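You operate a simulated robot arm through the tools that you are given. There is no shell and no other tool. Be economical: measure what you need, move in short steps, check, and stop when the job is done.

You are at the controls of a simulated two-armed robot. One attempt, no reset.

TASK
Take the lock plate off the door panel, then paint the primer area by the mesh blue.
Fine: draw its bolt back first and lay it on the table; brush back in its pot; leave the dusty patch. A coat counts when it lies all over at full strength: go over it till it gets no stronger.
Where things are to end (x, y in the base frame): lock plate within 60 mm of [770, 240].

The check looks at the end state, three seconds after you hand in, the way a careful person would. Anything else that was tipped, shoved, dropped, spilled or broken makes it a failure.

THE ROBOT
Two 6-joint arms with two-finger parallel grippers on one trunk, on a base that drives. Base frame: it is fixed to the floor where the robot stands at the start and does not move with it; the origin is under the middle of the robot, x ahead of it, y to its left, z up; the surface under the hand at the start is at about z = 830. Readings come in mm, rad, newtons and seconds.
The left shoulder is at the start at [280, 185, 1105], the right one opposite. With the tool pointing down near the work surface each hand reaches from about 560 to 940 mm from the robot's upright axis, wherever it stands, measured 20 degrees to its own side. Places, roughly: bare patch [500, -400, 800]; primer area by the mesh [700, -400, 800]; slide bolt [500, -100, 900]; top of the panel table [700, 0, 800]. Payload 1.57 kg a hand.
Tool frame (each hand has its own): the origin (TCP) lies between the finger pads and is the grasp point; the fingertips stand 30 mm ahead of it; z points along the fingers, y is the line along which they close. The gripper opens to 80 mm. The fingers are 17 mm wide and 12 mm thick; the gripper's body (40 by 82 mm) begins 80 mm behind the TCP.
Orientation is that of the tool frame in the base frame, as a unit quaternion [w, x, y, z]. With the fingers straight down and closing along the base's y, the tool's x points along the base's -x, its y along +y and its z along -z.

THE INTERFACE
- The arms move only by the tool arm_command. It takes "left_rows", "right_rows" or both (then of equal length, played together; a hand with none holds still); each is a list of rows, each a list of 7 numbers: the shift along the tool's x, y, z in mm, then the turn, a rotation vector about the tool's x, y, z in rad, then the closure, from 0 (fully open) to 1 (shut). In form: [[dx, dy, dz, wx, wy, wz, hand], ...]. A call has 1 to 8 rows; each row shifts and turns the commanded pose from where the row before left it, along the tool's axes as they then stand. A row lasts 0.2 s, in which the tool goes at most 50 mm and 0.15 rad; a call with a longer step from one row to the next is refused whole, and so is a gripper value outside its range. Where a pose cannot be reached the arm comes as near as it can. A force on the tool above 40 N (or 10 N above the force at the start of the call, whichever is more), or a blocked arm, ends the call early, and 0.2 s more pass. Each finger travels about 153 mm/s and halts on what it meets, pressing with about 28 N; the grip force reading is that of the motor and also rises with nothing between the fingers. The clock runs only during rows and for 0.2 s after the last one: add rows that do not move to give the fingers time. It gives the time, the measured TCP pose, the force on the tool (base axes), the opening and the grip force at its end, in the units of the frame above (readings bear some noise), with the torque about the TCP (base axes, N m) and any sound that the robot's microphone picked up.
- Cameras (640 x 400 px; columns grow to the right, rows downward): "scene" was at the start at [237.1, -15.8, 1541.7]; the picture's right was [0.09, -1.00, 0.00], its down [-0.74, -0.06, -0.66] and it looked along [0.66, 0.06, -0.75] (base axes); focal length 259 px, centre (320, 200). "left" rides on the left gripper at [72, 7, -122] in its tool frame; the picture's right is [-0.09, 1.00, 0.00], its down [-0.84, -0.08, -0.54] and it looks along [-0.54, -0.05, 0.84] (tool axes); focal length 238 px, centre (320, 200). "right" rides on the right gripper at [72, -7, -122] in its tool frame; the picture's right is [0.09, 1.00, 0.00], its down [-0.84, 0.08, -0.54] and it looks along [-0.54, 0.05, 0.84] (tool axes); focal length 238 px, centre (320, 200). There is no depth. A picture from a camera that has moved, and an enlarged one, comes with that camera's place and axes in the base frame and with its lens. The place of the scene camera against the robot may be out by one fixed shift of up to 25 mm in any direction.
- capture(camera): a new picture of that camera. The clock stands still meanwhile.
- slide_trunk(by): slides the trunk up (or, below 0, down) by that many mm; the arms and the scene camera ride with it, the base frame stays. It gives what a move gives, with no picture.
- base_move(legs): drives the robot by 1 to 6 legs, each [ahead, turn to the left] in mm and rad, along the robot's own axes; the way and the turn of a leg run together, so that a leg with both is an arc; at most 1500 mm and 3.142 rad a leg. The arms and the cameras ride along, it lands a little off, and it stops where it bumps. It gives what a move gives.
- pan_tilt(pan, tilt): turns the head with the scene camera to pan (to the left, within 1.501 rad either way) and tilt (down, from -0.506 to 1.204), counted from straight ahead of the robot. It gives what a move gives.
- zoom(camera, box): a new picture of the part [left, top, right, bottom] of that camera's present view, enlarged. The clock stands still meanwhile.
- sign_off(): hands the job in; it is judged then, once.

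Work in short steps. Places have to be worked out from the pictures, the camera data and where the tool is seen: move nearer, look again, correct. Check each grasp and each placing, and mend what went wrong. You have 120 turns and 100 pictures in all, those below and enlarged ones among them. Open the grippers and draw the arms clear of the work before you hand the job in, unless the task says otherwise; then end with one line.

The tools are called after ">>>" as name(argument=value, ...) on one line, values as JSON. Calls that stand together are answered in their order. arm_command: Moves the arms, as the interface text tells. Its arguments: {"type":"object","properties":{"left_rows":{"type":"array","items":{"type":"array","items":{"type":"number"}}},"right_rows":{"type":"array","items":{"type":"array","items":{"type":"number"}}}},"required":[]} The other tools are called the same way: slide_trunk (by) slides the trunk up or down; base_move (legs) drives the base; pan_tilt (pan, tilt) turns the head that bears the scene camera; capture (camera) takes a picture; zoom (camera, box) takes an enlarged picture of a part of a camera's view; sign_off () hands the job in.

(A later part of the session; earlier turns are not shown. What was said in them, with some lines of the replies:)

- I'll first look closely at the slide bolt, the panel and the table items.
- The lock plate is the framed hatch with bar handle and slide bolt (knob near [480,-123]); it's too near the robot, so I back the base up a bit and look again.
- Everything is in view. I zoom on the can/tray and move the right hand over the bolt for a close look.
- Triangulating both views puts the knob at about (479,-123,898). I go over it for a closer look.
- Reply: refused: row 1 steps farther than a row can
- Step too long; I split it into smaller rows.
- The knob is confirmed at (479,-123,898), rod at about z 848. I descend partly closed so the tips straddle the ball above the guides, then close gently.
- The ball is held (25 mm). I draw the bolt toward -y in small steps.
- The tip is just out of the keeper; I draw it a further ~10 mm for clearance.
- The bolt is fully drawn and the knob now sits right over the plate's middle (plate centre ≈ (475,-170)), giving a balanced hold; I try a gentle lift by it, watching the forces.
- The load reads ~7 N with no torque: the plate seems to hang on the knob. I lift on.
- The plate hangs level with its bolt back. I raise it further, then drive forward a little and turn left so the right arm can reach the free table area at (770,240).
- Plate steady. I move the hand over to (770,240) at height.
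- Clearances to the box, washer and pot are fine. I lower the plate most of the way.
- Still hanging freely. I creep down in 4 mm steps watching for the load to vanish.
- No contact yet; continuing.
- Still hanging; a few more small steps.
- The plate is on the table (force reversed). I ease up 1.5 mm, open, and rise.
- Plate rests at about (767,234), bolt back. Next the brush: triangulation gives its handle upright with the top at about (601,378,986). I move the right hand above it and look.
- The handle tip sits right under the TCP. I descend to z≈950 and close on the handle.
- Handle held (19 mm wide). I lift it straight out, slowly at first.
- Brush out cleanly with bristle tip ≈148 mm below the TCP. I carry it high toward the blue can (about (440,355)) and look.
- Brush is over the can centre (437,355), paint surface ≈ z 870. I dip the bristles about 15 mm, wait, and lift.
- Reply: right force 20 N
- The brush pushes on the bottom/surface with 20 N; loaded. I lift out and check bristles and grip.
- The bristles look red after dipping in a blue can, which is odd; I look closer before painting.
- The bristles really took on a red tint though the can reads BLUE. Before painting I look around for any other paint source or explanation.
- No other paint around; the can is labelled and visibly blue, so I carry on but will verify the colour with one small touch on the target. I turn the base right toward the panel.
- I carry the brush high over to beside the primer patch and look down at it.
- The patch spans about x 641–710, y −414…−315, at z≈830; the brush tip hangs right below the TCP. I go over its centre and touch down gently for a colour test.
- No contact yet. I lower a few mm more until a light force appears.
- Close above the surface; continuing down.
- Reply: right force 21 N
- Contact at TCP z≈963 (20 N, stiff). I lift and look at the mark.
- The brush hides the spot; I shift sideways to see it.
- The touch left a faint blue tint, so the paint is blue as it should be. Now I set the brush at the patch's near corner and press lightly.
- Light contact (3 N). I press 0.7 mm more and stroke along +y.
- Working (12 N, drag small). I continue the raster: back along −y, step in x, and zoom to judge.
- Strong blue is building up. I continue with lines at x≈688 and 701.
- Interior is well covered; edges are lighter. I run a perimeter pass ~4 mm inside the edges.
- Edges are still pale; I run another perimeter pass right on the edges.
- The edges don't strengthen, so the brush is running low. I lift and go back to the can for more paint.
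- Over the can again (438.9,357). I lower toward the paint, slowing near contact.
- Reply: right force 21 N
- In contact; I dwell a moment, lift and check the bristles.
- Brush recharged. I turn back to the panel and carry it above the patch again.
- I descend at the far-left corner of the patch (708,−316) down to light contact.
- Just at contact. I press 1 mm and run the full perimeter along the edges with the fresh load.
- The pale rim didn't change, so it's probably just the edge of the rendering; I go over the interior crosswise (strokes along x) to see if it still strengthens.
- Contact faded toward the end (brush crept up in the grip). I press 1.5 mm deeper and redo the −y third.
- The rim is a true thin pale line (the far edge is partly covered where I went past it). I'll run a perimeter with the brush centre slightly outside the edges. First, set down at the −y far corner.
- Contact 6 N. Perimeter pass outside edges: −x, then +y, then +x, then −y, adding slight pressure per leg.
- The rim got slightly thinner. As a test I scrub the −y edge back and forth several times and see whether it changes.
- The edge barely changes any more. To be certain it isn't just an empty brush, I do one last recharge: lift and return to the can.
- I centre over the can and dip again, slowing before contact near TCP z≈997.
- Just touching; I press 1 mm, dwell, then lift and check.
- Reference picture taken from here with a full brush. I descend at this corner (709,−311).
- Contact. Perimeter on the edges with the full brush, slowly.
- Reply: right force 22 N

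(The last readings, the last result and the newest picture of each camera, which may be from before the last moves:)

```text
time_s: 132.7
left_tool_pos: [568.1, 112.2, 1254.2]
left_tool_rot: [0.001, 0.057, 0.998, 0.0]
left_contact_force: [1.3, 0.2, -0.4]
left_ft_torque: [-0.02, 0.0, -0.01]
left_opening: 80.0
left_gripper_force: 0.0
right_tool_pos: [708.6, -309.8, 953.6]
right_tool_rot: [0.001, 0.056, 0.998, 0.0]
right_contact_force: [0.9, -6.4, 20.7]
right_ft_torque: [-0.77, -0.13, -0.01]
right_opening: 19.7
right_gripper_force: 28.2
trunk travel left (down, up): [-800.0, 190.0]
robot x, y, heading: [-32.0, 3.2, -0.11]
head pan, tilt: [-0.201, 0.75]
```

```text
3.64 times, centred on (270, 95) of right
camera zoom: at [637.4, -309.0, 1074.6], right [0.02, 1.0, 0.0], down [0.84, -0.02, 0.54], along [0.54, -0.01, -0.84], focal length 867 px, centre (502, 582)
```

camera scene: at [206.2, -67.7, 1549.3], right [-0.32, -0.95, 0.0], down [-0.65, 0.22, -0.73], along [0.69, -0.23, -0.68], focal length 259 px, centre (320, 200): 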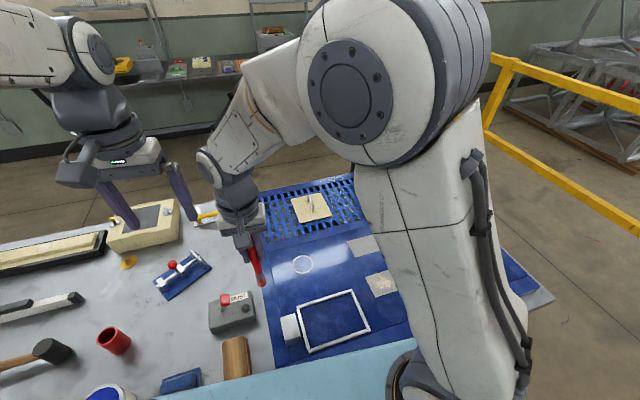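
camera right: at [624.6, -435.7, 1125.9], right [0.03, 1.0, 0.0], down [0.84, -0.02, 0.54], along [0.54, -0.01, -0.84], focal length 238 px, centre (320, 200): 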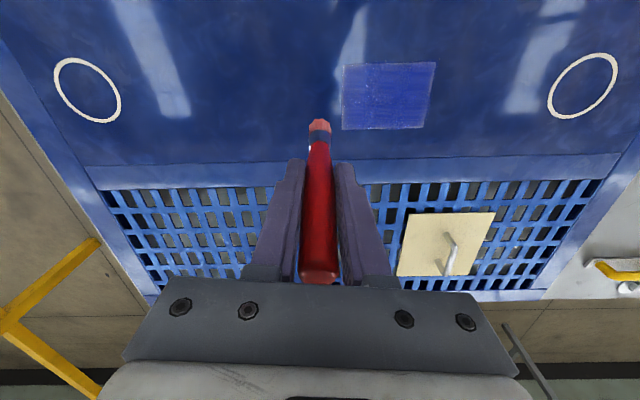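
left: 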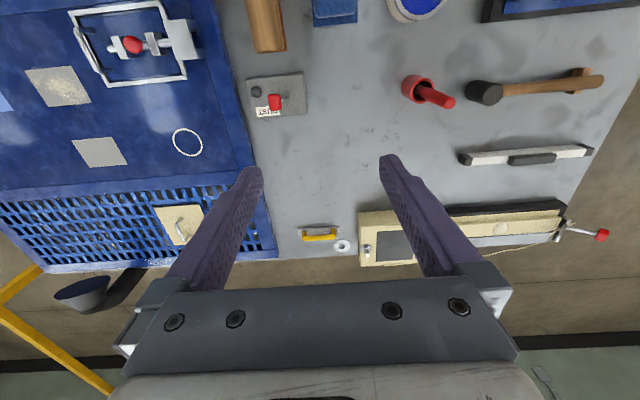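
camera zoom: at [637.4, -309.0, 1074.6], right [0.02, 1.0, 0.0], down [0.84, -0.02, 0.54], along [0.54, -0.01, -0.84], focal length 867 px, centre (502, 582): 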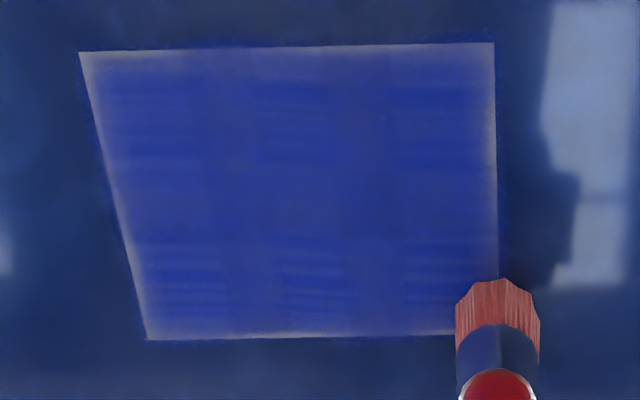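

The rim is thinner on the sides just worked. I finish with a full interior pass along x at closely spaced lines.

>>> arm_command(right_rows=[[-0.8, -7, -0.3, 0, 0, 0, 0.9], [22.8, -2.6, 0, 0, 0, 0, 0.9], [22.8, -2.6, 0, 0, 0, 0, 0.9], [22.8, -2.6, 0, 0, 0, 0, 0.9], [-1.67, -14.6, 0.2, 0, 0, 0, 0.9], [-22.8, 2.6, 0, 0, 0, 0, 0.9], [-22.8, 2.6, 0, 0, 0, 0, 0.9], [-22.8, 2.6, 0, 0, 0, 0, 0.9]])

>>> arm_command(right_rows=[[-1.67, -14.6, 0.2, 0, 0, 0, 0.9], [22.8, -2.6, 0, 0, 0, 0, 0.9], [22.8, -2.6, 0, 0, 0, 0, 0.9], [22.8, -2.6, 0, 0, 0, 0, 0.9], [-1.67, -14.6, 0.2, 0, 0, 0, 0.9], [-22.8, 2.6, 0, 0, 0, 0, 0.9], [-22.8, 2.6, 0, 0, 0, 0, 0.9], [-22.8, 2.6, 0, 0, 0, 0, 0.9]])

>>> arm_command(right_rows=[[-1.67, -14.6, 0.3, 0, 0, 0, 0.9], [22.8, -2.6, 0, 0, 0, 0, 0.9], [22.8, -2.6, 0, 0, 0, 0, 0.9], [22.8, -2.6, 0, 0, 0, 0, 0.9], [-1.67, -14.6, 0.3, 0, 0, 0, 0.9], [-22.8, 2.6, 0, 0, 0, 0, 0.9], [-22.8, 2.6, 0, 0, 0, 0, 0.9], [-22.8, 2.6, 0, 0, 0, 0, 0.9]])

>>> arm_command(right_rows=[[-1.5, -13.6, 0.3, 0, 0, 0, 0.9], [22.8, -2.6, 0, 0, 0, 0, 0.9], [22.8, -2.6, 0, 0, 0, 0, 0.9], [22.8, -2.6, 0, 0, 0, 0, 0.9], [-0.6, -5, 0.3, 0, 0, 0, 0.9], [-22.8, 2.6, 0, 0, 0, 0, 0.9], [-22.8, 2.6, 0, 0, 0, 0, 0.9], [-22.8, 2.6, 0, 0, 0, 0, 0.9]])

>>> zoom(camera="right", box=[300, 30, 450, 130])

```text
time_s: 134.5
left_tool_pos: [567.5, 113.0, 1253.7]
left_tool_rot: [0.0, 0.057, 0.998, 0.0]
left_contact_force: [-0.4, 0.6, 0.6]
left_ft_torque: [-0.03, 0.01, 0.03]
left_opening: 80.2
left_gripper_force: 0.0
right_tool_pos: [709.4, -333.5, 952.4]
right_tool_rot: [0.0, 0.056, 0.998, -0.001]
right_contact_force: [-3.1, -0.2, 10.3]
right_ft_torque: [-0.08, 0.33, -0.02]
right_opening: 19.0
right_gripper_force: 28.8
trunk travel left (down, up): [-800.0, 190.0]
robot x, y, heading: [-26.8, -0.0, -0.113]
head pan, tilt: [-0.201, 0.75]
```

```text
time_s: 136.3
left_tool_pos: [567.9, 115.0, 1252.9]
left_tool_rot: [0.0, 0.057, 0.998, 0.0]
left_contact_force: [-0.9, 0.2, -0.2]
left_ft_torque: [-0.02, 0.02, -0.02]
left_opening: 80.0
left_gripper_force: 0.1
right_tool_pos: [708.2, -362.1, 952.1]
right_tool_rot: [-0.001, 0.057, 0.998, 0.0]
right_contact_force: [-3.8, -0.5, 11.6]
right_ft_torque: [-0.07, 0.35, 0.01]
right_opening: 19.3
right_gripper_force: 28.6
trunk travel left (down, up): [-800.0, 190.0]
robot x, y, heading: [-30.2, 2.4, -0.111]
head pan, tilt: [-0.201, 0.75]
```

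```text
time_s: 138.1
left_tool_pos: [568.3, 113.4, 1253.6]
left_tool_rot: [0.001, 0.057, 0.998, -0.001]
left_contact_force: [0.7, -0.3, 0.2]
left_ft_torque: [0.01, 0.01, 0.01]
left_opening: 80.0
left_gripper_force: 0.1
right_tool_pos: [710.7, -392.3, 950.9]
right_tool_rot: [0.001, 0.057, 0.998, -0.001]
right_contact_force: [-2.9, -0.3, 10.5]
right_ft_torque: [-0.02, 0.28, 0.0]
right_opening: 19.2
right_gripper_force: 27.7
trunk travel left (down, up): [-800.0, 190.0]
robot x, y, heading: [-30.4, 0.9, -0.11]
head pan, tilt: [-0.201, 0.75]
```

```text
time_s: 139.9
left_tool_pos: [568.8, 114.2, 1253.1]
left_tool_rot: [0.0, 0.057, 0.998, -0.001]
left_contact_force: [-1.2, 0.7, 0.5]
left_ft_torque: [-0.01, -0.01, 0.05]
left_opening: 80.1
left_gripper_force: 0.0
right_tool_pos: [710.0, -408.9, 951.5]
right_tool_rot: [0.0, 0.057, 0.998, 0.0]
right_contact_force: [-3.9, -1.7, 7.5]
right_ft_torque: [-0.01, 0.33, -0.01]
right_opening: 19.3
right_gripper_force: 28.1
trunk travel left (down, up): [-800.0, 190.0]
robot x, y, heading: [-29.7, 1.4, -0.113]
head pan, tilt: [-0.201, 0.75]
```

```text
4.00 times, centred on (375, 80) of right
camera zoom: at [637.9, -408.1, 1073.6], right [0.02, 1.0, 0.0], down [0.84, -0.02, 0.54], along [0.54, -0.01, -0.84], focal length 953 px, centre (100, 680)
```

zoom: 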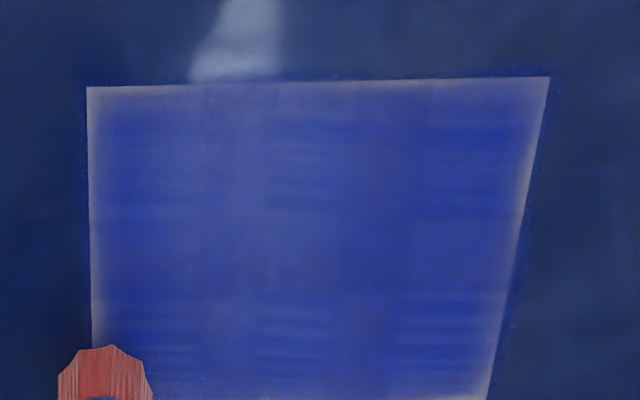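

The interior no longer changes. One more cheap perimeter loop while the brush is loaded, then compare with the reference view.

>>> arm_command(right_rows=[[-0.3, -4, 0.5, 0, 0, 0, 0.9], [12.3, -1.42, 0, 0, 0, 0, 0.9], [12.3, -1.42, 0, 0, 0, 0, 0.9], [12.3, -1.42, 0, 0, 0, 0, 0.9], [12.3, -1.42, 0, 0, 0, 0, 0.9], [12.3, -1.42, 0, 0, 0, 0, 0.9], [12.3, -1.42, 0, 0, 0, 0, 0.9]])

>>> arm_command(right_rows=[[1.45, 12.8, 0.4, 0, 0, 0, 0.9], [1.45, 12.8, 0, 0, 0, 0, 0.9], [1.45, 12.8, 0, 0, 0, 0, 0.9], [1.45, 12.8, 0, 0, 0, 0, 0.9], [1.45, 12.8, 0, 0, 0, 0, 0.9], [1.45, 12.8, 0, 0, 0, 0, 0.9], [1.45, 12.8, 0, 0, 0, 0, 0.9], [1.45, 12.8, 0, 0, 0, 0, 0.9]])

>>> arm_command(right_rows=[[-12.3, 1.42, 0.2, 0, 0, 0, 0.9], [-12.3, 1.42, 0, 0, 0, 0, 0.9], [-12.3, 1.42, 0, 0, 0, 0, 0.9], [-12.3, 1.42, 0, 0, 0, 0, 0.9], [-12.3, 1.42, 0, 0, 0, 0, 0.9], [-12.3, 1.42, 0, 0, 0, 0, 0.9]])

>>> arm_command(right_rows=[[-1.45, -12.8, 0.3, 0, 0, 0, 0.9], [-1.45, -12.8, 0, 0, 0, 0, 0.9], [-1.45, -12.8, 0, 0, 0, 0, 0.9], [-1.45, -12.8, 0, 0, 0, 0, 0.9], [-1.45, -12.8, 0, 0, 0, 0, 0.9], [-1.45, -12.8, 0, 0, 0, 0, 0.9], [-1.45, -12.8, 0, 0, 0, 0, 0.9], [-1.45, -12.8, 0, 0, 0, 0, 0.9]])

>>> arm_command(right_rows=[[0, 0, -45, 0, 0, 0, 0.9], [0, 0, -45, 0, 0, 0, 0.9], [0, 0, -45, 0, 0, 0, 0.9], [0, 45, 0, 0, 0, 0, 0.9], [0, 45, 0, 0, 0, 0, 0.9], [0, 8, 0, 0, 0, 0, 0.9]])

>>> zoom(camera="right", box=[240, 35, 340, 120])

```text
time_s: 141.5
left_tool_pos: [567.7, 113.8, 1253.6]
left_tool_rot: [-0.001, 0.055, 0.998, 0.0]
left_contact_force: [0.6, 0.6, 0.3]
left_ft_torque: [0.0, -0.01, 0.0]
left_opening: 79.8
left_gripper_force: 0.1
right_tool_pos: [635.6, -413.8, 951.9]
right_tool_rot: [0.001, 0.057, 0.998, -0.002]
right_contact_force: [3.9, 0.3, 17.0]
right_ft_torque: [0.0, -0.58, 0.0]
right_opening: 19.2
right_gripper_force: 28.3
trunk travel left (down, up): [-800.0, 190.0]
robot x, y, heading: [-30.5, 0.9, -0.11]
head pan, tilt: [-0.201, 0.75]
```

```text
time_s: 143.3
left_tool_pos: [567.1, 113.2, 1253.7]
left_tool_rot: [0.0, 0.057, 0.998, 0.0]
left_contact_force: [0.4, 0.0, 0.6]
left_ft_torque: [-0.05, 0.01, -0.03]
left_opening: 80.0
left_gripper_force: 0.0
right_tool_pos: [635.3, -310.5, 950.1]
right_tool_rot: [0.0, 0.057, 0.998, 0.0]
right_contact_force: [-0.5, -5.8, 17.6]
right_ft_torque: [-0.67, -0.1, 0.0]
right_opening: 19.5
right_gripper_force: 28.4
trunk travel left (down, up): [-800.0, 190.0]
robot x, y, heading: [-29.6, 0.8, -0.112]
head pan, tilt: [-0.201, 0.75]
```

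```text
time_s: 144.7
left_tool_pos: [568.4, 114.5, 1253.1]
left_tool_rot: [0.0, 0.057, 0.998, 0.0]
left_contact_force: [-1.6, 0.6, -0.1]
left_ft_torque: [-0.03, 0.01, -0.02]
left_opening: 80.2
left_gripper_force: 0.0
right_tool_pos: [709.9, -310.6, 949.5]
right_tool_rot: [0.0, 0.056, 0.998, 0.0]
right_contact_force: [-0.7, -0.7, -0.4]
right_ft_torque: [-0.03, 0.03, 0.0]
right_opening: 19.6
right_gripper_force: 28.4
trunk travel left (down, up): [-800.0, 190.0]
robot x, y, heading: [-32.2, 1.1, -0.12]
head pan, tilt: [-0.201, 0.75]
```

```text
time_s: 146.5
left_tool_pos: [568.8, 114.4, 1253.3]
left_tool_rot: [0.0, 0.056, 0.998, -0.001]
left_contact_force: [0.0, -0.9, 0.1]
left_ft_torque: [0.01, -0.01, 0.01]
left_opening: 80.5
left_gripper_force: 0.1
right_tool_pos: [709.3, -414.7, 949.0]
right_tool_rot: [0.0, 0.057, 0.998, 0.001]
right_contact_force: [0.2, 0.1, -0.4]
right_ft_torque: [-0.03, 0.0, 0.02]
right_opening: 19.6
right_gripper_force: 28.6
trunk travel left (down, up): [-800.0, 190.0]
robot x, y, heading: [-28.5, 0.5, -0.109]
head pan, tilt: [-0.201, 0.75]
```

```text
time_s: 147.9
left_tool_pos: [568.4, 114.6, 1252.2]
left_tool_rot: [0.0, 0.056, 0.998, 0.0]
left_contact_force: [-0.2, 0.5, -0.6]
left_ft_torque: [0.02, 0.01, 0.03]
left_opening: 80.0
left_gripper_force: 0.1
right_tool_pos: [722.6, -315.2, 1085.1]
right_tool_rot: [-0.001, 0.057, 0.998, 0.0]
right_contact_force: [0.1, 0.2, -0.4]
right_ft_torque: [-0.02, 0.01, -0.01]
right_opening: 19.3
right_gripper_force: 27.8
trunk travel left (down, up): [-800.0, 190.0]
robot x, y, heading: [-31.9, -0.7, -0.116]
head pan, tilt: [-0.201, 0.75]
```

```text
4.71 times, centred on (290, 78) of right
camera zoom: at [650.0, -314.1, 1206.8], right [0.02, 1.0, 0.0], down [0.84, -0.02, 0.54], along [0.54, -0.01, -0.84], focal length 1122 px, centre (461, 776)
```

zoom: 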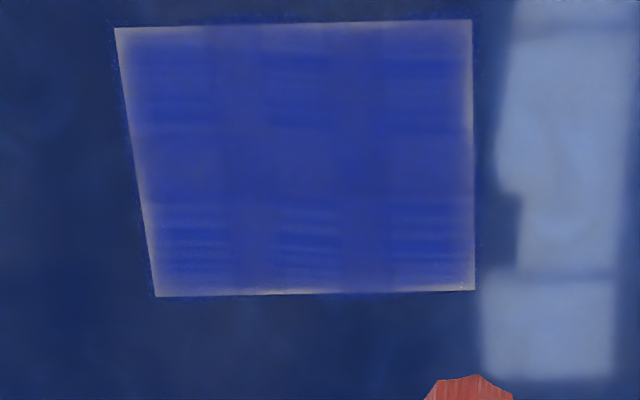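

Virtually identical to the reference: no further strengthening, so the coat is at full strength. Now I return the brush: raise, turn left and go toward the pot.

>>> arm_command(right_rows=[[10, 0, -15, 0, 0, 0, 0.9]])

>>> base_move(legs=[[0, 0.35], [0, 0.317]])

```text
time_s: 148.3
left_tool_pos: [569.1, 113.7, 1253.0]
left_tool_rot: [0.001, 0.056, 0.998, 0.0]
left_contact_force: [0.5, 0.2, 0.1]
left_ft_torque: [-0.04, 0.01, 0.01]
left_opening: 79.9
left_gripper_force: 0.0
right_tool_pos: [711.3, -315.6, 1100.0]
right_tool_rot: [0.0, 0.057, 0.998, 0.0]
right_contact_force: [-0.6, 0.3, -0.6]
right_ft_torque: [0.03, 0.01, 0.01]
right_opening: 19.5
right_gripper_force: 27.8
trunk travel left (down, up): [-800.0, 190.0]
robot x, y, heading: [-31.0, 0.3, -0.112]
head pan, tilt: [-0.201, 0.75]
```

```text
time_s: 150.8
left_tool_pos: [370.3, 459.5, 1253.1]
left_tool_rot: [0.0, -0.273, 0.962, 0.0]
left_contact_force: [-0.4, -0.4, -0.5]
left_ft_torque: [0.03, 0.02, 0.01]
left_opening: 80.2
left_gripper_force: 0.1
right_tool_pos: [746.8, 211.9, 1100.1]
right_tool_rot: [0.0, -0.273, 0.962, -0.001]
right_contact_force: [-0.3, -0.7, -0.1]
right_ft_torque: [0.01, -0.01, 0.02]
right_opening: 19.1
right_gripper_force: 28.3
trunk travel left (down, up): [-800.0, 190.0]
robot x, y, heading: [-27.3, 0.6, 0.557]
head pan, tilt: [-0.201, 0.75]
```

I move to above the pot at the original grasp x,y and look.

>>> arm_command(right_rows=[[7.7, 43.7, 0, 0, 0, 0, 0.9], [7.7, 43.7, 0, 0, 0, 0, 0.9], [7.7, 43.7, 0, 0, 0, 0, 0.9], [7.7, 43.7, 0, 0, 0, 0, 0.9], [7.7, 43.7, 0, 0, 0, 0, 0.9]])

>>> arm_command(right_rows=[[0, 0, 35, 0, 0, 0, 0.9], [0, 0, 30, 0, 0, 0, 0.9], [0, 0, 30, 0, 0, 0, 0.9]])

>>> zoom(camera="right", box=[240, 50, 400, 170])

>>> pan_tilt(pan=0.086, tilt=0.75)

>>> zoom(camera="scene", box=[280, 190, 400, 290])

```text
time_s: 152.0
left_tool_pos: [371.5, 460.1, 1252.6]
left_tool_rot: [0.0, -0.274, 0.962, 0.0]
left_contact_force: [0.2, 1.0, 0.9]
left_ft_torque: [0.02, 0.03, 0.05]
left_opening: 80.0
left_gripper_force: 0.1
right_tool_pos: [600.4, 375.4, 1098.1]
right_tool_rot: [-0.001, -0.273, 0.962, -0.001]
right_contact_force: [0.2, 0.3, -0.7]
right_ft_torque: [-0.02, 0.0, -0.03]
right_opening: 19.3
right_gripper_force: 27.7
trunk travel left (down, up): [-800.0, 190.0]
robot x, y, heading: [-30.6, 4.5, 0.559]
head pan, tilt: [-0.201, 0.75]
```

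```text
time_s: 152.8
left_tool_pos: [370.7, 459.7, 1252.6]
left_tool_rot: [0.0, -0.274, 0.962, 0.0]
left_contact_force: [-0.8, 0.0, 0.1]
left_ft_torque: [-0.02, -0.01, 0.02]
left_opening: 80.0
left_gripper_force: 0.0
right_tool_pos: [600.4, 375.4, 1003.4]
right_tool_rot: [-0.001, -0.274, 0.962, 0.0]
right_contact_force: [0.0, -0.1, 0.6]
right_ft_torque: [0.01, 0.01, -0.02]
right_opening: 19.6
right_gripper_force: 28.0
trunk travel left (down, up): [-800.0, 190.0]
robot x, y, heading: [-31.4, -0.0, 0.558]
head pan, tilt: [-0.201, 0.75]
```

```text
3.33 times, centred on (320, 110) of right
camera zoom: at [542.5, 332.6, 1125.5], right [-0.6, 0.8, 0.0], down [0.67, 0.51, 0.54], along [0.43, 0.33, -0.84], focal length 794 px, centre (320, 500)
```

zoom: 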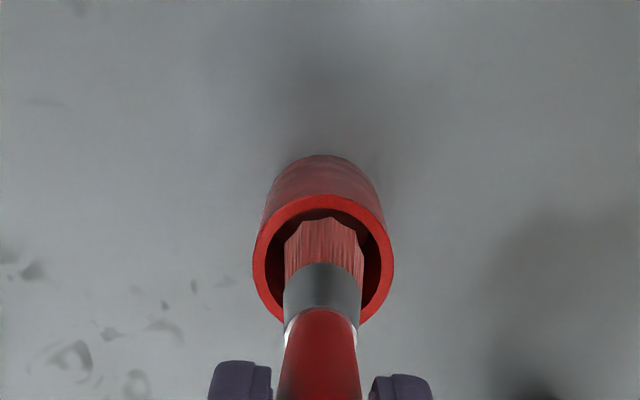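

```text
time_s: 153.6
left_tool_pos: [369.1, 458.7, 1253.9]
left_tool_rot: [-0.001, -0.273, 0.962, 0.0]
left_contact_force: [-0.2, -0.3, 0.4]
left_ft_torque: [0.0, -0.01, -0.01]
left_opening: 80.2
left_gripper_force: 0.1
right_tool_pos: [599.9, 376.7, 1004.0]
right_tool_rot: [0.0, -0.273, 0.962, 0.0]
right_contact_force: [-1.3, 0.3, -0.7]
right_ft_torque: [-0.04, -0.03, 0.0]
right_opening: 19.4
right_gripper_force: 28.1
trunk travel left (down, up): [-800.0, 190.0]
robot x, y, heading: [-29.6, -3.7, 0.556]
head pan, tilt: [0.086, 0.75]
```

```text
4.00 times, centred on (340, 240) of scene
camera zoom: at [171.2, 111.3, 1549.3], right [0.6, -0.8, 0.0], down [-0.55, -0.41, -0.73], along [0.59, 0.44, -0.68], focal length 1038 px, centre (240, 40)
```

zoom: 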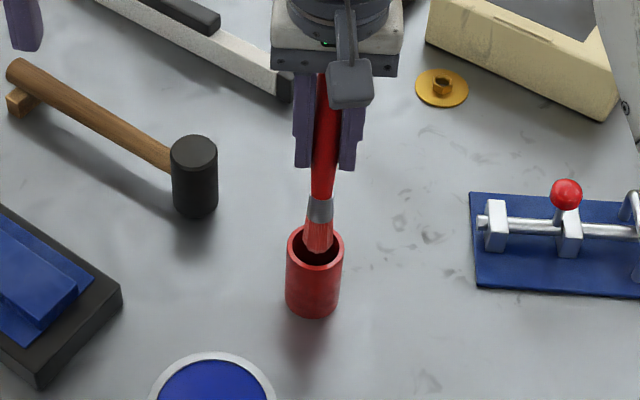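

The stroking tilted the brush slightly: its tip sits ~10 mm nearer to the robot than the pot's centre. I shift 10 mm forward and look again.

>>> arm_command(right_rows=[[-10, 0, 6, 0, 0, 0, 0.9]])

>>> zoom(camera="right", box=[260, 70, 380, 160])

>>> zoom(camera="scene", box=[310, 220, 370, 280])

```text
time_s: 154.0
left_tool_pos: [368.5, 459.3, 1253.7]
left_tool_rot: [0.001, -0.272, 0.962, -0.001]
left_contact_force: [0.5, 0.6, 0.3]
left_ft_torque: [0.0, -0.04, 0.01]
left_opening: 80.0
left_gripper_force: 0.0
right_tool_pos: [608.6, 382.1, 998.5]
right_tool_rot: [0.0, -0.273, 0.962, 0.0]
right_contact_force: [-0.1, -0.5, 0.0]
right_ft_torque: [0.01, 0.04, 0.04]
right_opening: 19.5
right_gripper_force: 28.1
trunk travel left (down, up): [-800.0, 190.0]
robot x, y, heading: [-23.6, 0.1, 0.557]
head pan, tilt: [0.086, 0.75]
```

```text
4.44 times, centred on (320, 115) of right
camera zoom: at [551.2, 338.0, 1120.2], right [-0.6, 0.8, 0.0], down [0.67, 0.51, 0.54], along [0.43, 0.33, -0.84], focal length 1059 px, centre (320, 578)
```

zoom: 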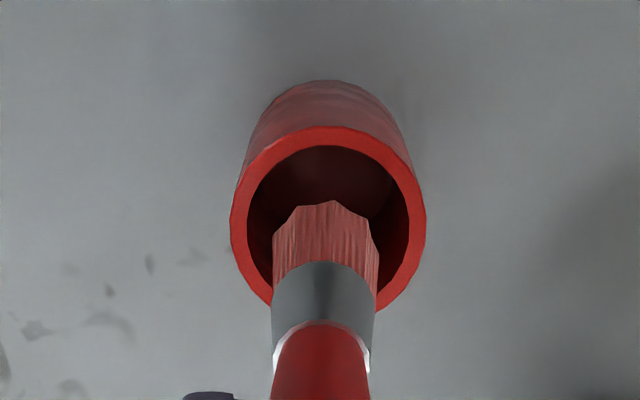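

```text
6.67 times, centred on (340, 250) of scene
camera zoom: at [171.1, 111.3, 1549.3], right [0.6, -0.8, 0.0], down [-0.55, -0.41, -0.73], along [0.59, 0.44, -0.68], focal length 1730 px, centre (187, -133)
```

zoom: 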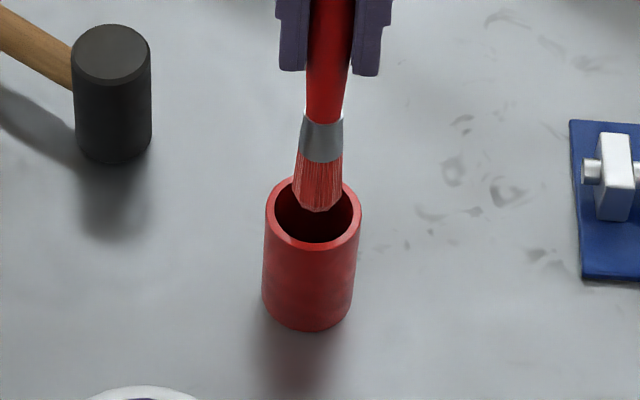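

Bristles now sit inside the rim opening on all sides. I lower into the pot.

>>> arm_command(right_rows=[[0, 0, 12, 0, 0, 0, 0.9], [0, 0, 12, 0, 0, 0, 0.9], [0, 0, 12, 0, 0, 0, 0.9], [0, 0, 12, 0, 0, 0, 0.9], [0, 0, 10, 0, 0, 0, 0.9]])

>>> zoom(camera="right", box=[240, 50, 400, 250])

>>> zoom(camera="scene", box=[310, 210, 370, 280])

```text
time_s: 155.2
left_tool_pos: [370.3, 460.2, 1253.0]
left_tool_rot: [0.0, -0.273, 0.962, 0.0]
left_contact_force: [1.0, 0.0, 0.1]
left_ft_torque: [0.0, 0.03, -0.02]
left_opening: 79.9
left_gripper_force: 0.1
right_tool_pos: [608.1, 382.0, 939.7]
right_tool_rot: [0.0, -0.273, 0.962, -0.001]
right_contact_force: [-0.4, 0.1, -0.4]
right_ft_torque: [0.0, -0.01, -0.04]
right_opening: 19.6
right_gripper_force: 27.7
trunk travel left (down, up): [-800.0, 190.0]
robot x, y, heading: [-30.8, -0.3, 0.558]
head pan, tilt: [0.086, 0.75]
```

```text
2.00 times, centred on (320, 150) of right
camera zoom: at [551.0, 338.0, 1062.1], right [-0.6, 0.8, 0.0], down [0.67, 0.51, 0.54], along [0.43, 0.33, -0.84], focal length 477 px, centre (320, 300)
```

zoom: 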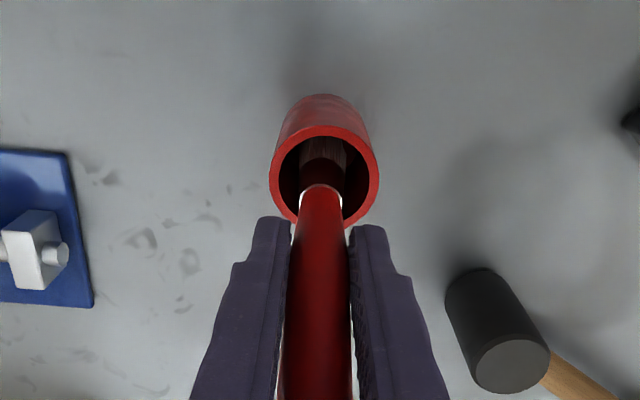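

```text
5.71 times, centred on (340, 245) of scene
camera zoom: at [171.2, 111.4, 1549.3], right [0.6, -0.8, 0.0], down [-0.55, -0.41, -0.73], along [0.59, 0.44, -0.68], focal length 1482 px, centre (206, -57)
```

zoom: 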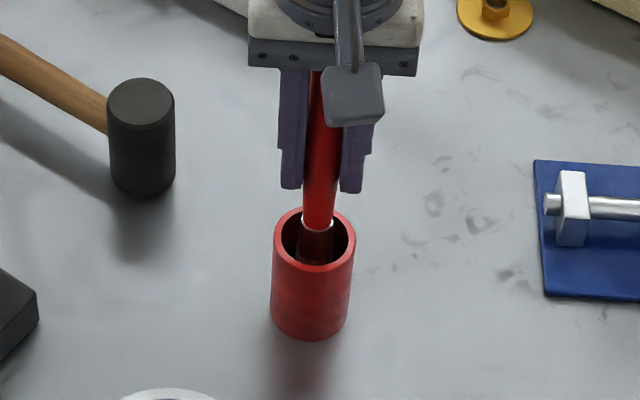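

It's in. I continue down in small steps until the bottom is felt.

>>> arm_command(right_rows=[[0, 0, 4, 0, 0, 0, 0.9], [0, 0, 4, 0, 0, 0, 0.9], [0, 0, 3, 0, 0, 0, 0.9]])

>>> arm_command(right_rows=[[0, 0, 2, 0, 0, 0, 0.9], [0, 0, 2, 0, 0, 0, 0.9]])

```text
time_s: 156.0
left_tool_pos: [370.6, 459.7, 1253.0]
left_tool_rot: [0.0, -0.273, 0.962, 0.0]
left_contact_force: [-0.1, 0.5, -0.2]
left_ft_torque: [-0.01, 0.01, 0.01]
left_opening: 79.9
left_gripper_force: 0.1
right_tool_pos: [609.0, 381.5, 929.1]
right_tool_rot: [0.0, -0.274, 0.962, 0.0]
right_contact_force: [0.0, -0.1, 0.2]
right_ft_torque: [0.0, -0.01, 0.0]
right_opening: 19.2
right_gripper_force: 28.3
trunk travel left (down, up): [-800.0, 190.0]
robot x, y, heading: [-30.2, -1.6, 0.555]
head pan, tilt: [0.086, 0.75]
```

```text
time_s: 156.6
left_tool_pos: [369.7, 459.2, 1252.8]
left_tool_rot: [0.0, -0.273, 0.962, 0.001]
left_contact_force: [-0.4, 0.1, -1.1]
left_ft_torque: [0.02, -0.02, -0.01]
left_opening: 80.0
left_gripper_force: 0.0
right_tool_pos: [607.6, 381.1, 925.6]
right_tool_rot: [0.0, -0.273, 0.962, -0.001]
right_contact_force: [0.3, -0.1, 0.1]
right_ft_torque: [0.02, 0.01, 0.01]
right_opening: 19.1
right_gripper_force: 28.3
trunk travel left (down, up): [-800.0, 190.0]
robot x, y, heading: [-32.2, 1.0, 0.552]
head pan, tilt: [0.086, 0.75]
```

>>> arm_command(right_rows=[[0, 0, 1.5, 0, 0, 0, 0.9], [0, 0, 1.5, 0, 0, 0, 0.9]])

>>> arm_command(right_rows=[[0, 0, 1.5, 0, 0, 0, 0.9], [0, 0, 1.5, 0, 0, 0, 0.9]])

```text
time_s: 157.2
left_tool_pos: [370.9, 459.1, 1254.5]
left_tool_rot: [0.0, -0.273, 0.962, 0.0]
left_contact_force: [0.0, -0.5, 0.2]
left_ft_torque: [-0.01, -0.01, -0.01]
left_opening: 79.9
left_gripper_force: 0.0
right_tool_pos: [608.1, 381.4, 924.6]
right_tool_rot: [0.0, -0.273, 0.962, 0.0]
right_contact_force: [-3.2, -2.4, 13.4]
right_ft_torque: [-0.25, 0.24, 0.03]
right_opening: 19.4
right_gripper_force: 28.2
trunk travel left (down, up): [-800.0, 190.0]
robot x, y, heading: [-31.7, -2.0, 0.556]
head pan, tilt: [0.086, 0.75]
```

```text
time_s: 157.8
left_tool_pos: [369.4, 458.4, 1253.5]
left_tool_rot: [-0.001, -0.273, 0.962, 0.0]
left_contact_force: [0.7, 0.7, 0.6]
left_ft_torque: [0.02, -0.01, -0.01]
left_opening: 79.6
left_gripper_force: 0.1
right_tool_pos: [609.7, 382.9, 921.9]
right_tool_rot: [0.002, -0.273, 0.962, 0.0]
right_contact_force: [2.4, 0.4, 21.8]
right_ft_torque: [0.03, -0.27, 0.04]
right_opening: 19.5
right_gripper_force: 28.4
trunk travel left (down, up): [-800.0, 190.0]
robot x, y, heading: [-25.3, 3.1, 0.554]
head pan, tilt: [0.086, 0.75]
```

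Bottom felt. I ease off 2 mm, open slowly and rise straight up.

>>> arm_command(right_rows=[[0, 0, -2, 0, 0, 0, 0.9], [0, 0, 0, 0, 0, 0, 0.7], [0, 0, 0, 0, 0, 0, 0.5], [0, 0, 0, 0, 0, 0, 0.2], [0, 0, 0, 0, 0, 0, 0], [0, 0, 0, 0, 0, 0, 0]])

>>> capture(camera="right")

```text
time_s: 159.2
left_tool_pos: [370.1, 459.9, 1252.9]
left_tool_rot: [0.001, -0.273, 0.962, 0.0]
left_contact_force: [-0.3, 0.4, 0.0]
left_ft_torque: [-0.04, -0.01, -0.03]
left_opening: 80.0
left_gripper_force: 0.0
right_tool_pos: [607.6, 381.7, 921.1]
right_tool_rot: [0.0, -0.272, 0.962, 0.0]
right_contact_force: [-0.3, -0.3, 0.3]
right_ft_torque: [-0.02, 0.02, -0.03]
right_opening: 80.1
right_gripper_force: 0.0
trunk travel left (down, up): [-800.0, 190.0]
robot x, y, heading: [-28.6, 2.0, 0.555]
head pan, tilt: [0.086, 0.75]
```

```text
24 pictures are left
camera right: at [550.7, 338.2, 1043.7], right [-0.6, 0.8, 0.0], down [0.67, 0.51, 0.54], along [0.43, 0.33, -0.84], focal length 238 px, centre (320, 200)
```

right: 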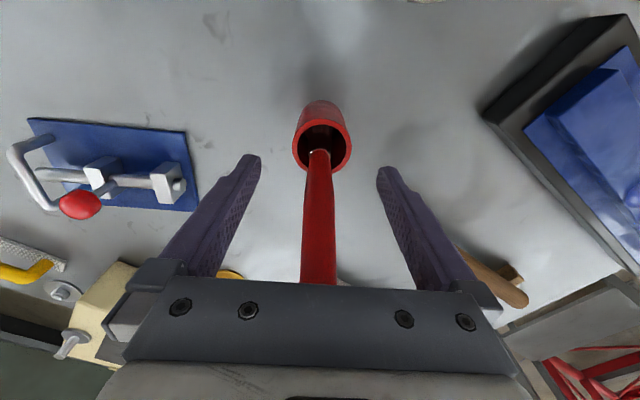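

Released; the handle stands in the pot with clearance. I rise straight up and look.

>>> arm_command(right_rows=[[0, 0, -15, 0, 0, 0, 0], [0, 0, -30, 0, 0, 0, 0], [0, 0, -40, 0, 0, 0, 0], [0, 0, -40, 0, 0, 0, 0], [0, 0, -40, 0, 0, 0, 0], [0, 0, -40, 0, 0, 0, 0]])

>>> capture(camera="scene")

>>> zoom(camera="scene", box=[260, 180, 420, 330])

```text
time_s: 160.6
left_tool_pos: [369.9, 458.6, 1254.0]
left_tool_rot: [0.0, -0.273, 0.962, 0.0]
left_contact_force: [-0.1, 1.0, 0.5]
left_ft_torque: [0.01, 0.01, 0.03]
left_opening: 80.0
left_gripper_force: 0.1
right_tool_pos: [607.0, 382.4, 1126.9]
right_tool_rot: [-0.001, -0.273, 0.962, 0.0]
right_contact_force: [-0.2, 0.4, 0.1]
right_ft_torque: [-0.01, 0.0, -0.01]
right_opening: 79.9
right_gripper_force: 0.1
trunk travel left (down, up): [-800.0, 190.0]
robot x, y, heading: [-30.8, 0.1, 0.555]
head pan, tilt: [0.086, 0.75]
```

```text
23 pictures are left
camera scene: at [171.2, 111.4, 1549.3], right [0.6, -0.8, 0.0], down [-0.55, -0.41, -0.73], along [0.59, 0.44, -0.68], focal length 259 px, centre (320, 200)
```

scene: 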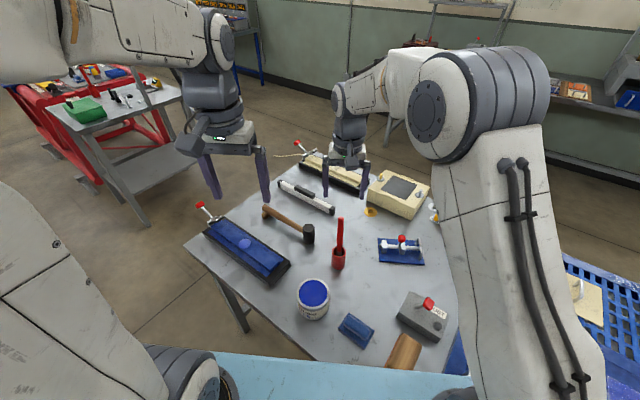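

```text
2.67 times, centred on (340, 255) of scene
camera zoom: at [171.2, 111.4, 1549.3], right [0.6, -0.8, 0.0], down [-0.55, -0.41, -0.73], along [0.59, 0.44, -0.68], focal length 692 px, centre (267, 53)
```

zoom: 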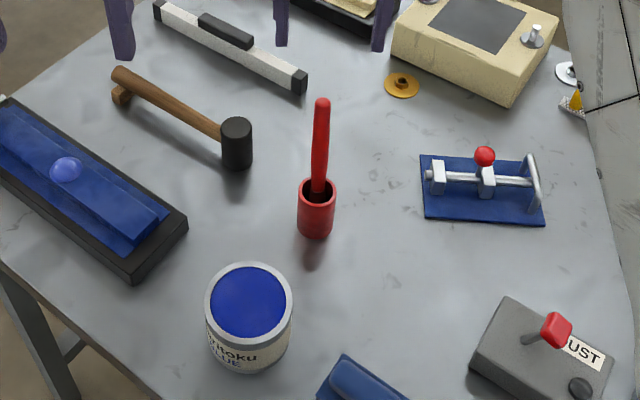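

Brush is back in its pot, can and plate undisturbed. I raise the right arm clear, turn the base back and do a final look over the panel.

>>> arm_command(right_rows=[[0, 0, -45, 0, 0, 0, 0], [0, 0, -45, 0, 0, 0, 0], [0, -30, -35, 0, 0, 0, 0], [20, -40, 0, 0, 0, 0, 0], [20, -40, 0, 0, 0, 0, 0], [20, -40, 0, 0, 0, 0, 0], [20, -40, 0, 0, 0, 0, 0]])

>>> base_move(legs=[[0, -0.3], [0, -0.255]])

>>> arm_command(right_rows=[[10, -45, 0, 0, 0, 0, 0], [10, -45, 0, 0, 0, 0, 0], [10, -45, 0, 0, 0, 0, 0], [10, -45, 0, 0, 0, 0, 0]])

>>> capture(camera="right")

>>> capture(camera="scene")

```text
time_s: 162.2
left_tool_pos: [369.7, 458.6, 1252.5]
left_tool_rot: [-0.001, -0.273, 0.962, 0.0]
left_contact_force: [-0.7, 0.2, -0.6]
left_ft_torque: [-0.01, 0.02, 0.04]
left_opening: 80.1
left_gripper_force: 0.0
right_tool_pos: [640.5, 177.2, 1252.2]
right_tool_rot: [0.0, -0.274, 0.962, 0.0]
right_contact_force: [0.3, 0.4, 0.1]
right_ft_torque: [0.03, -0.01, -0.02]
right_opening: 80.0
right_gripper_force: 0.0
trunk travel left (down, up): [-800.0, 190.0]
robot x, y, heading: [-30.8, 1.7, 0.551]
head pan, tilt: [0.086, 0.75]
```

```text
time_s: 164.5
left_tool_pos: [551.6, 177.3, 1252.8]
left_tool_rot: [-0.001, 0.002, 1.0, -0.001]
left_contact_force: [-0.5, 0.6, 1.0]
left_ft_torque: [-0.04, 0.0, 0.02]
left_opening: 80.1
left_gripper_force: 0.1
right_tool_pos: [632.4, -204.1, 1251.5]
right_tool_rot: [0.001, 0.001, 1.0, 0.0]
right_contact_force: [0.8, -0.6, -0.2]
right_ft_torque: [-0.04, 0.0, -0.01]
right_opening: 79.8
right_gripper_force: 0.1
trunk travel left (down, up): [-800.0, 190.0]
robot x, y, heading: [-30.0, -0.9, 0.003]
head pan, tilt: [0.086, 0.75]
```

```text
time_s: 165.5
left_tool_pos: [553.1, 179.2, 1253.0]
left_tool_rot: [0.0, 0.001, 1.0, 0.0]
left_contact_force: [-0.4, 1.5, -0.4]
left_ft_torque: [-0.01, -0.02, 0.0]
left_opening: 80.0
left_gripper_force: 0.2
right_tool_pos: [589.7, -384.3, 1251.6]
right_tool_rot: [0.0, 0.001, 1.0, 0.0]
right_contact_force: [0.1, 0.7, -0.9]
right_ft_torque: [-0.01, -0.01, 0.0]
right_opening: 80.2
right_gripper_force: 0.0
trunk travel left (down, up): [-800.0, 190.0]
robot x, y, heading: [-31.6, 0.8, -0.001]
head pan, tilt: [0.086, 0.75]
```

```text
21 pictures are left
camera right: at [519.2, -390.2, 1374.1], right [-0.09, 1.0, 0.0], down [0.84, 0.08, 0.54], along [0.54, 0.05, -0.84], focal length 238 px, centre (320, 200)
```

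right: 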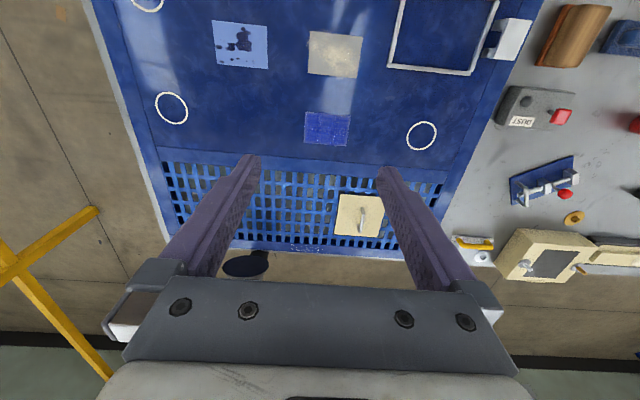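

```text
20 pictures are left
camera scene: at [211.4, -16.1, 1549.3], right [0.08, -1.0, 0.0], down [-0.68, -0.06, -0.73], along [0.73, 0.06, -0.68], focal length 259 px, centre (320, 200)
```

scene: 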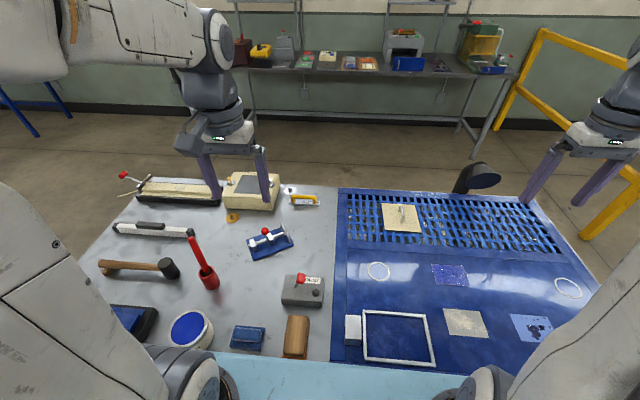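

The patch is blue from both views, the dusty patch untouched; one close check of the coat's uniformity.

>>> zoom(camera="right", box=[295, 100, 360, 155])

>>> zoom(camera="scene", box=[420, 250, 500, 345])

```text
7.27 times, centred on (328, 128) of right
camera zoom: at [519.2, -390.2, 1374.1], right [-0.09, 1.0, 0.0], down [0.84, 0.08, 0.54], along [0.54, 0.05, -0.84], focal length 1734 px, centre (266, 727)
```

zoom: 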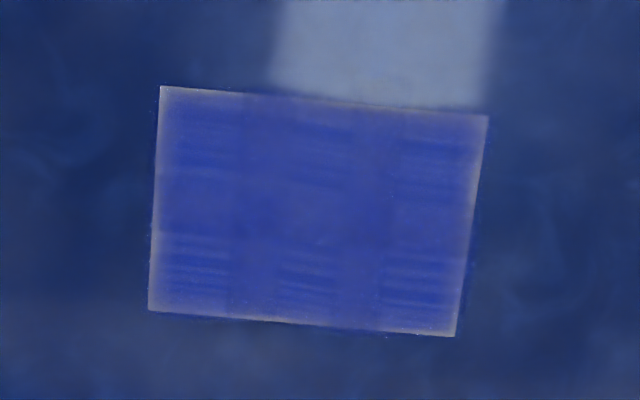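

```text
4.21 times, centred on (460, 298) of scene
camera zoom: at [211.4, -16.1, 1549.3], right [0.08, -1.0, 0.0], down [-0.68, -0.06, -0.73], along [0.73, 0.06, -0.68], focal length 1092 px, centre (-270, -210)
```

zoom: 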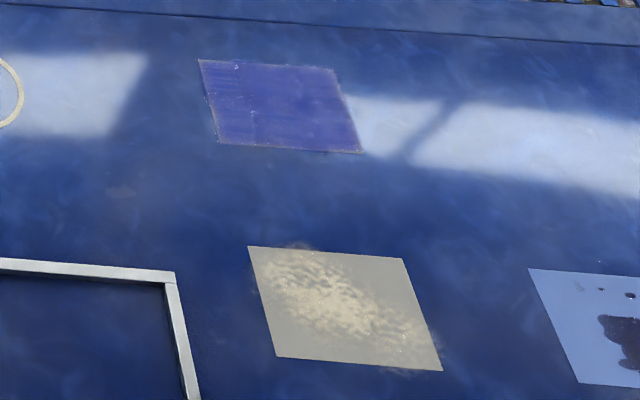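

The coat is uniform and stopped getting stronger on the last passes. The plate is at about (767,234) with its bolt back, the brush is in its pot, and both grippers are open and clear, so I hand in.

>>> sign_off()

```text
The job is handed in.
```

I drew the bolt back, laid the lock plate on the table at about [767, 234], painted the primer area by the mesh blue until it got no stronger (a thin paler line remains at its edges), and put the brush back in its pot; the dusty patch is untouched.
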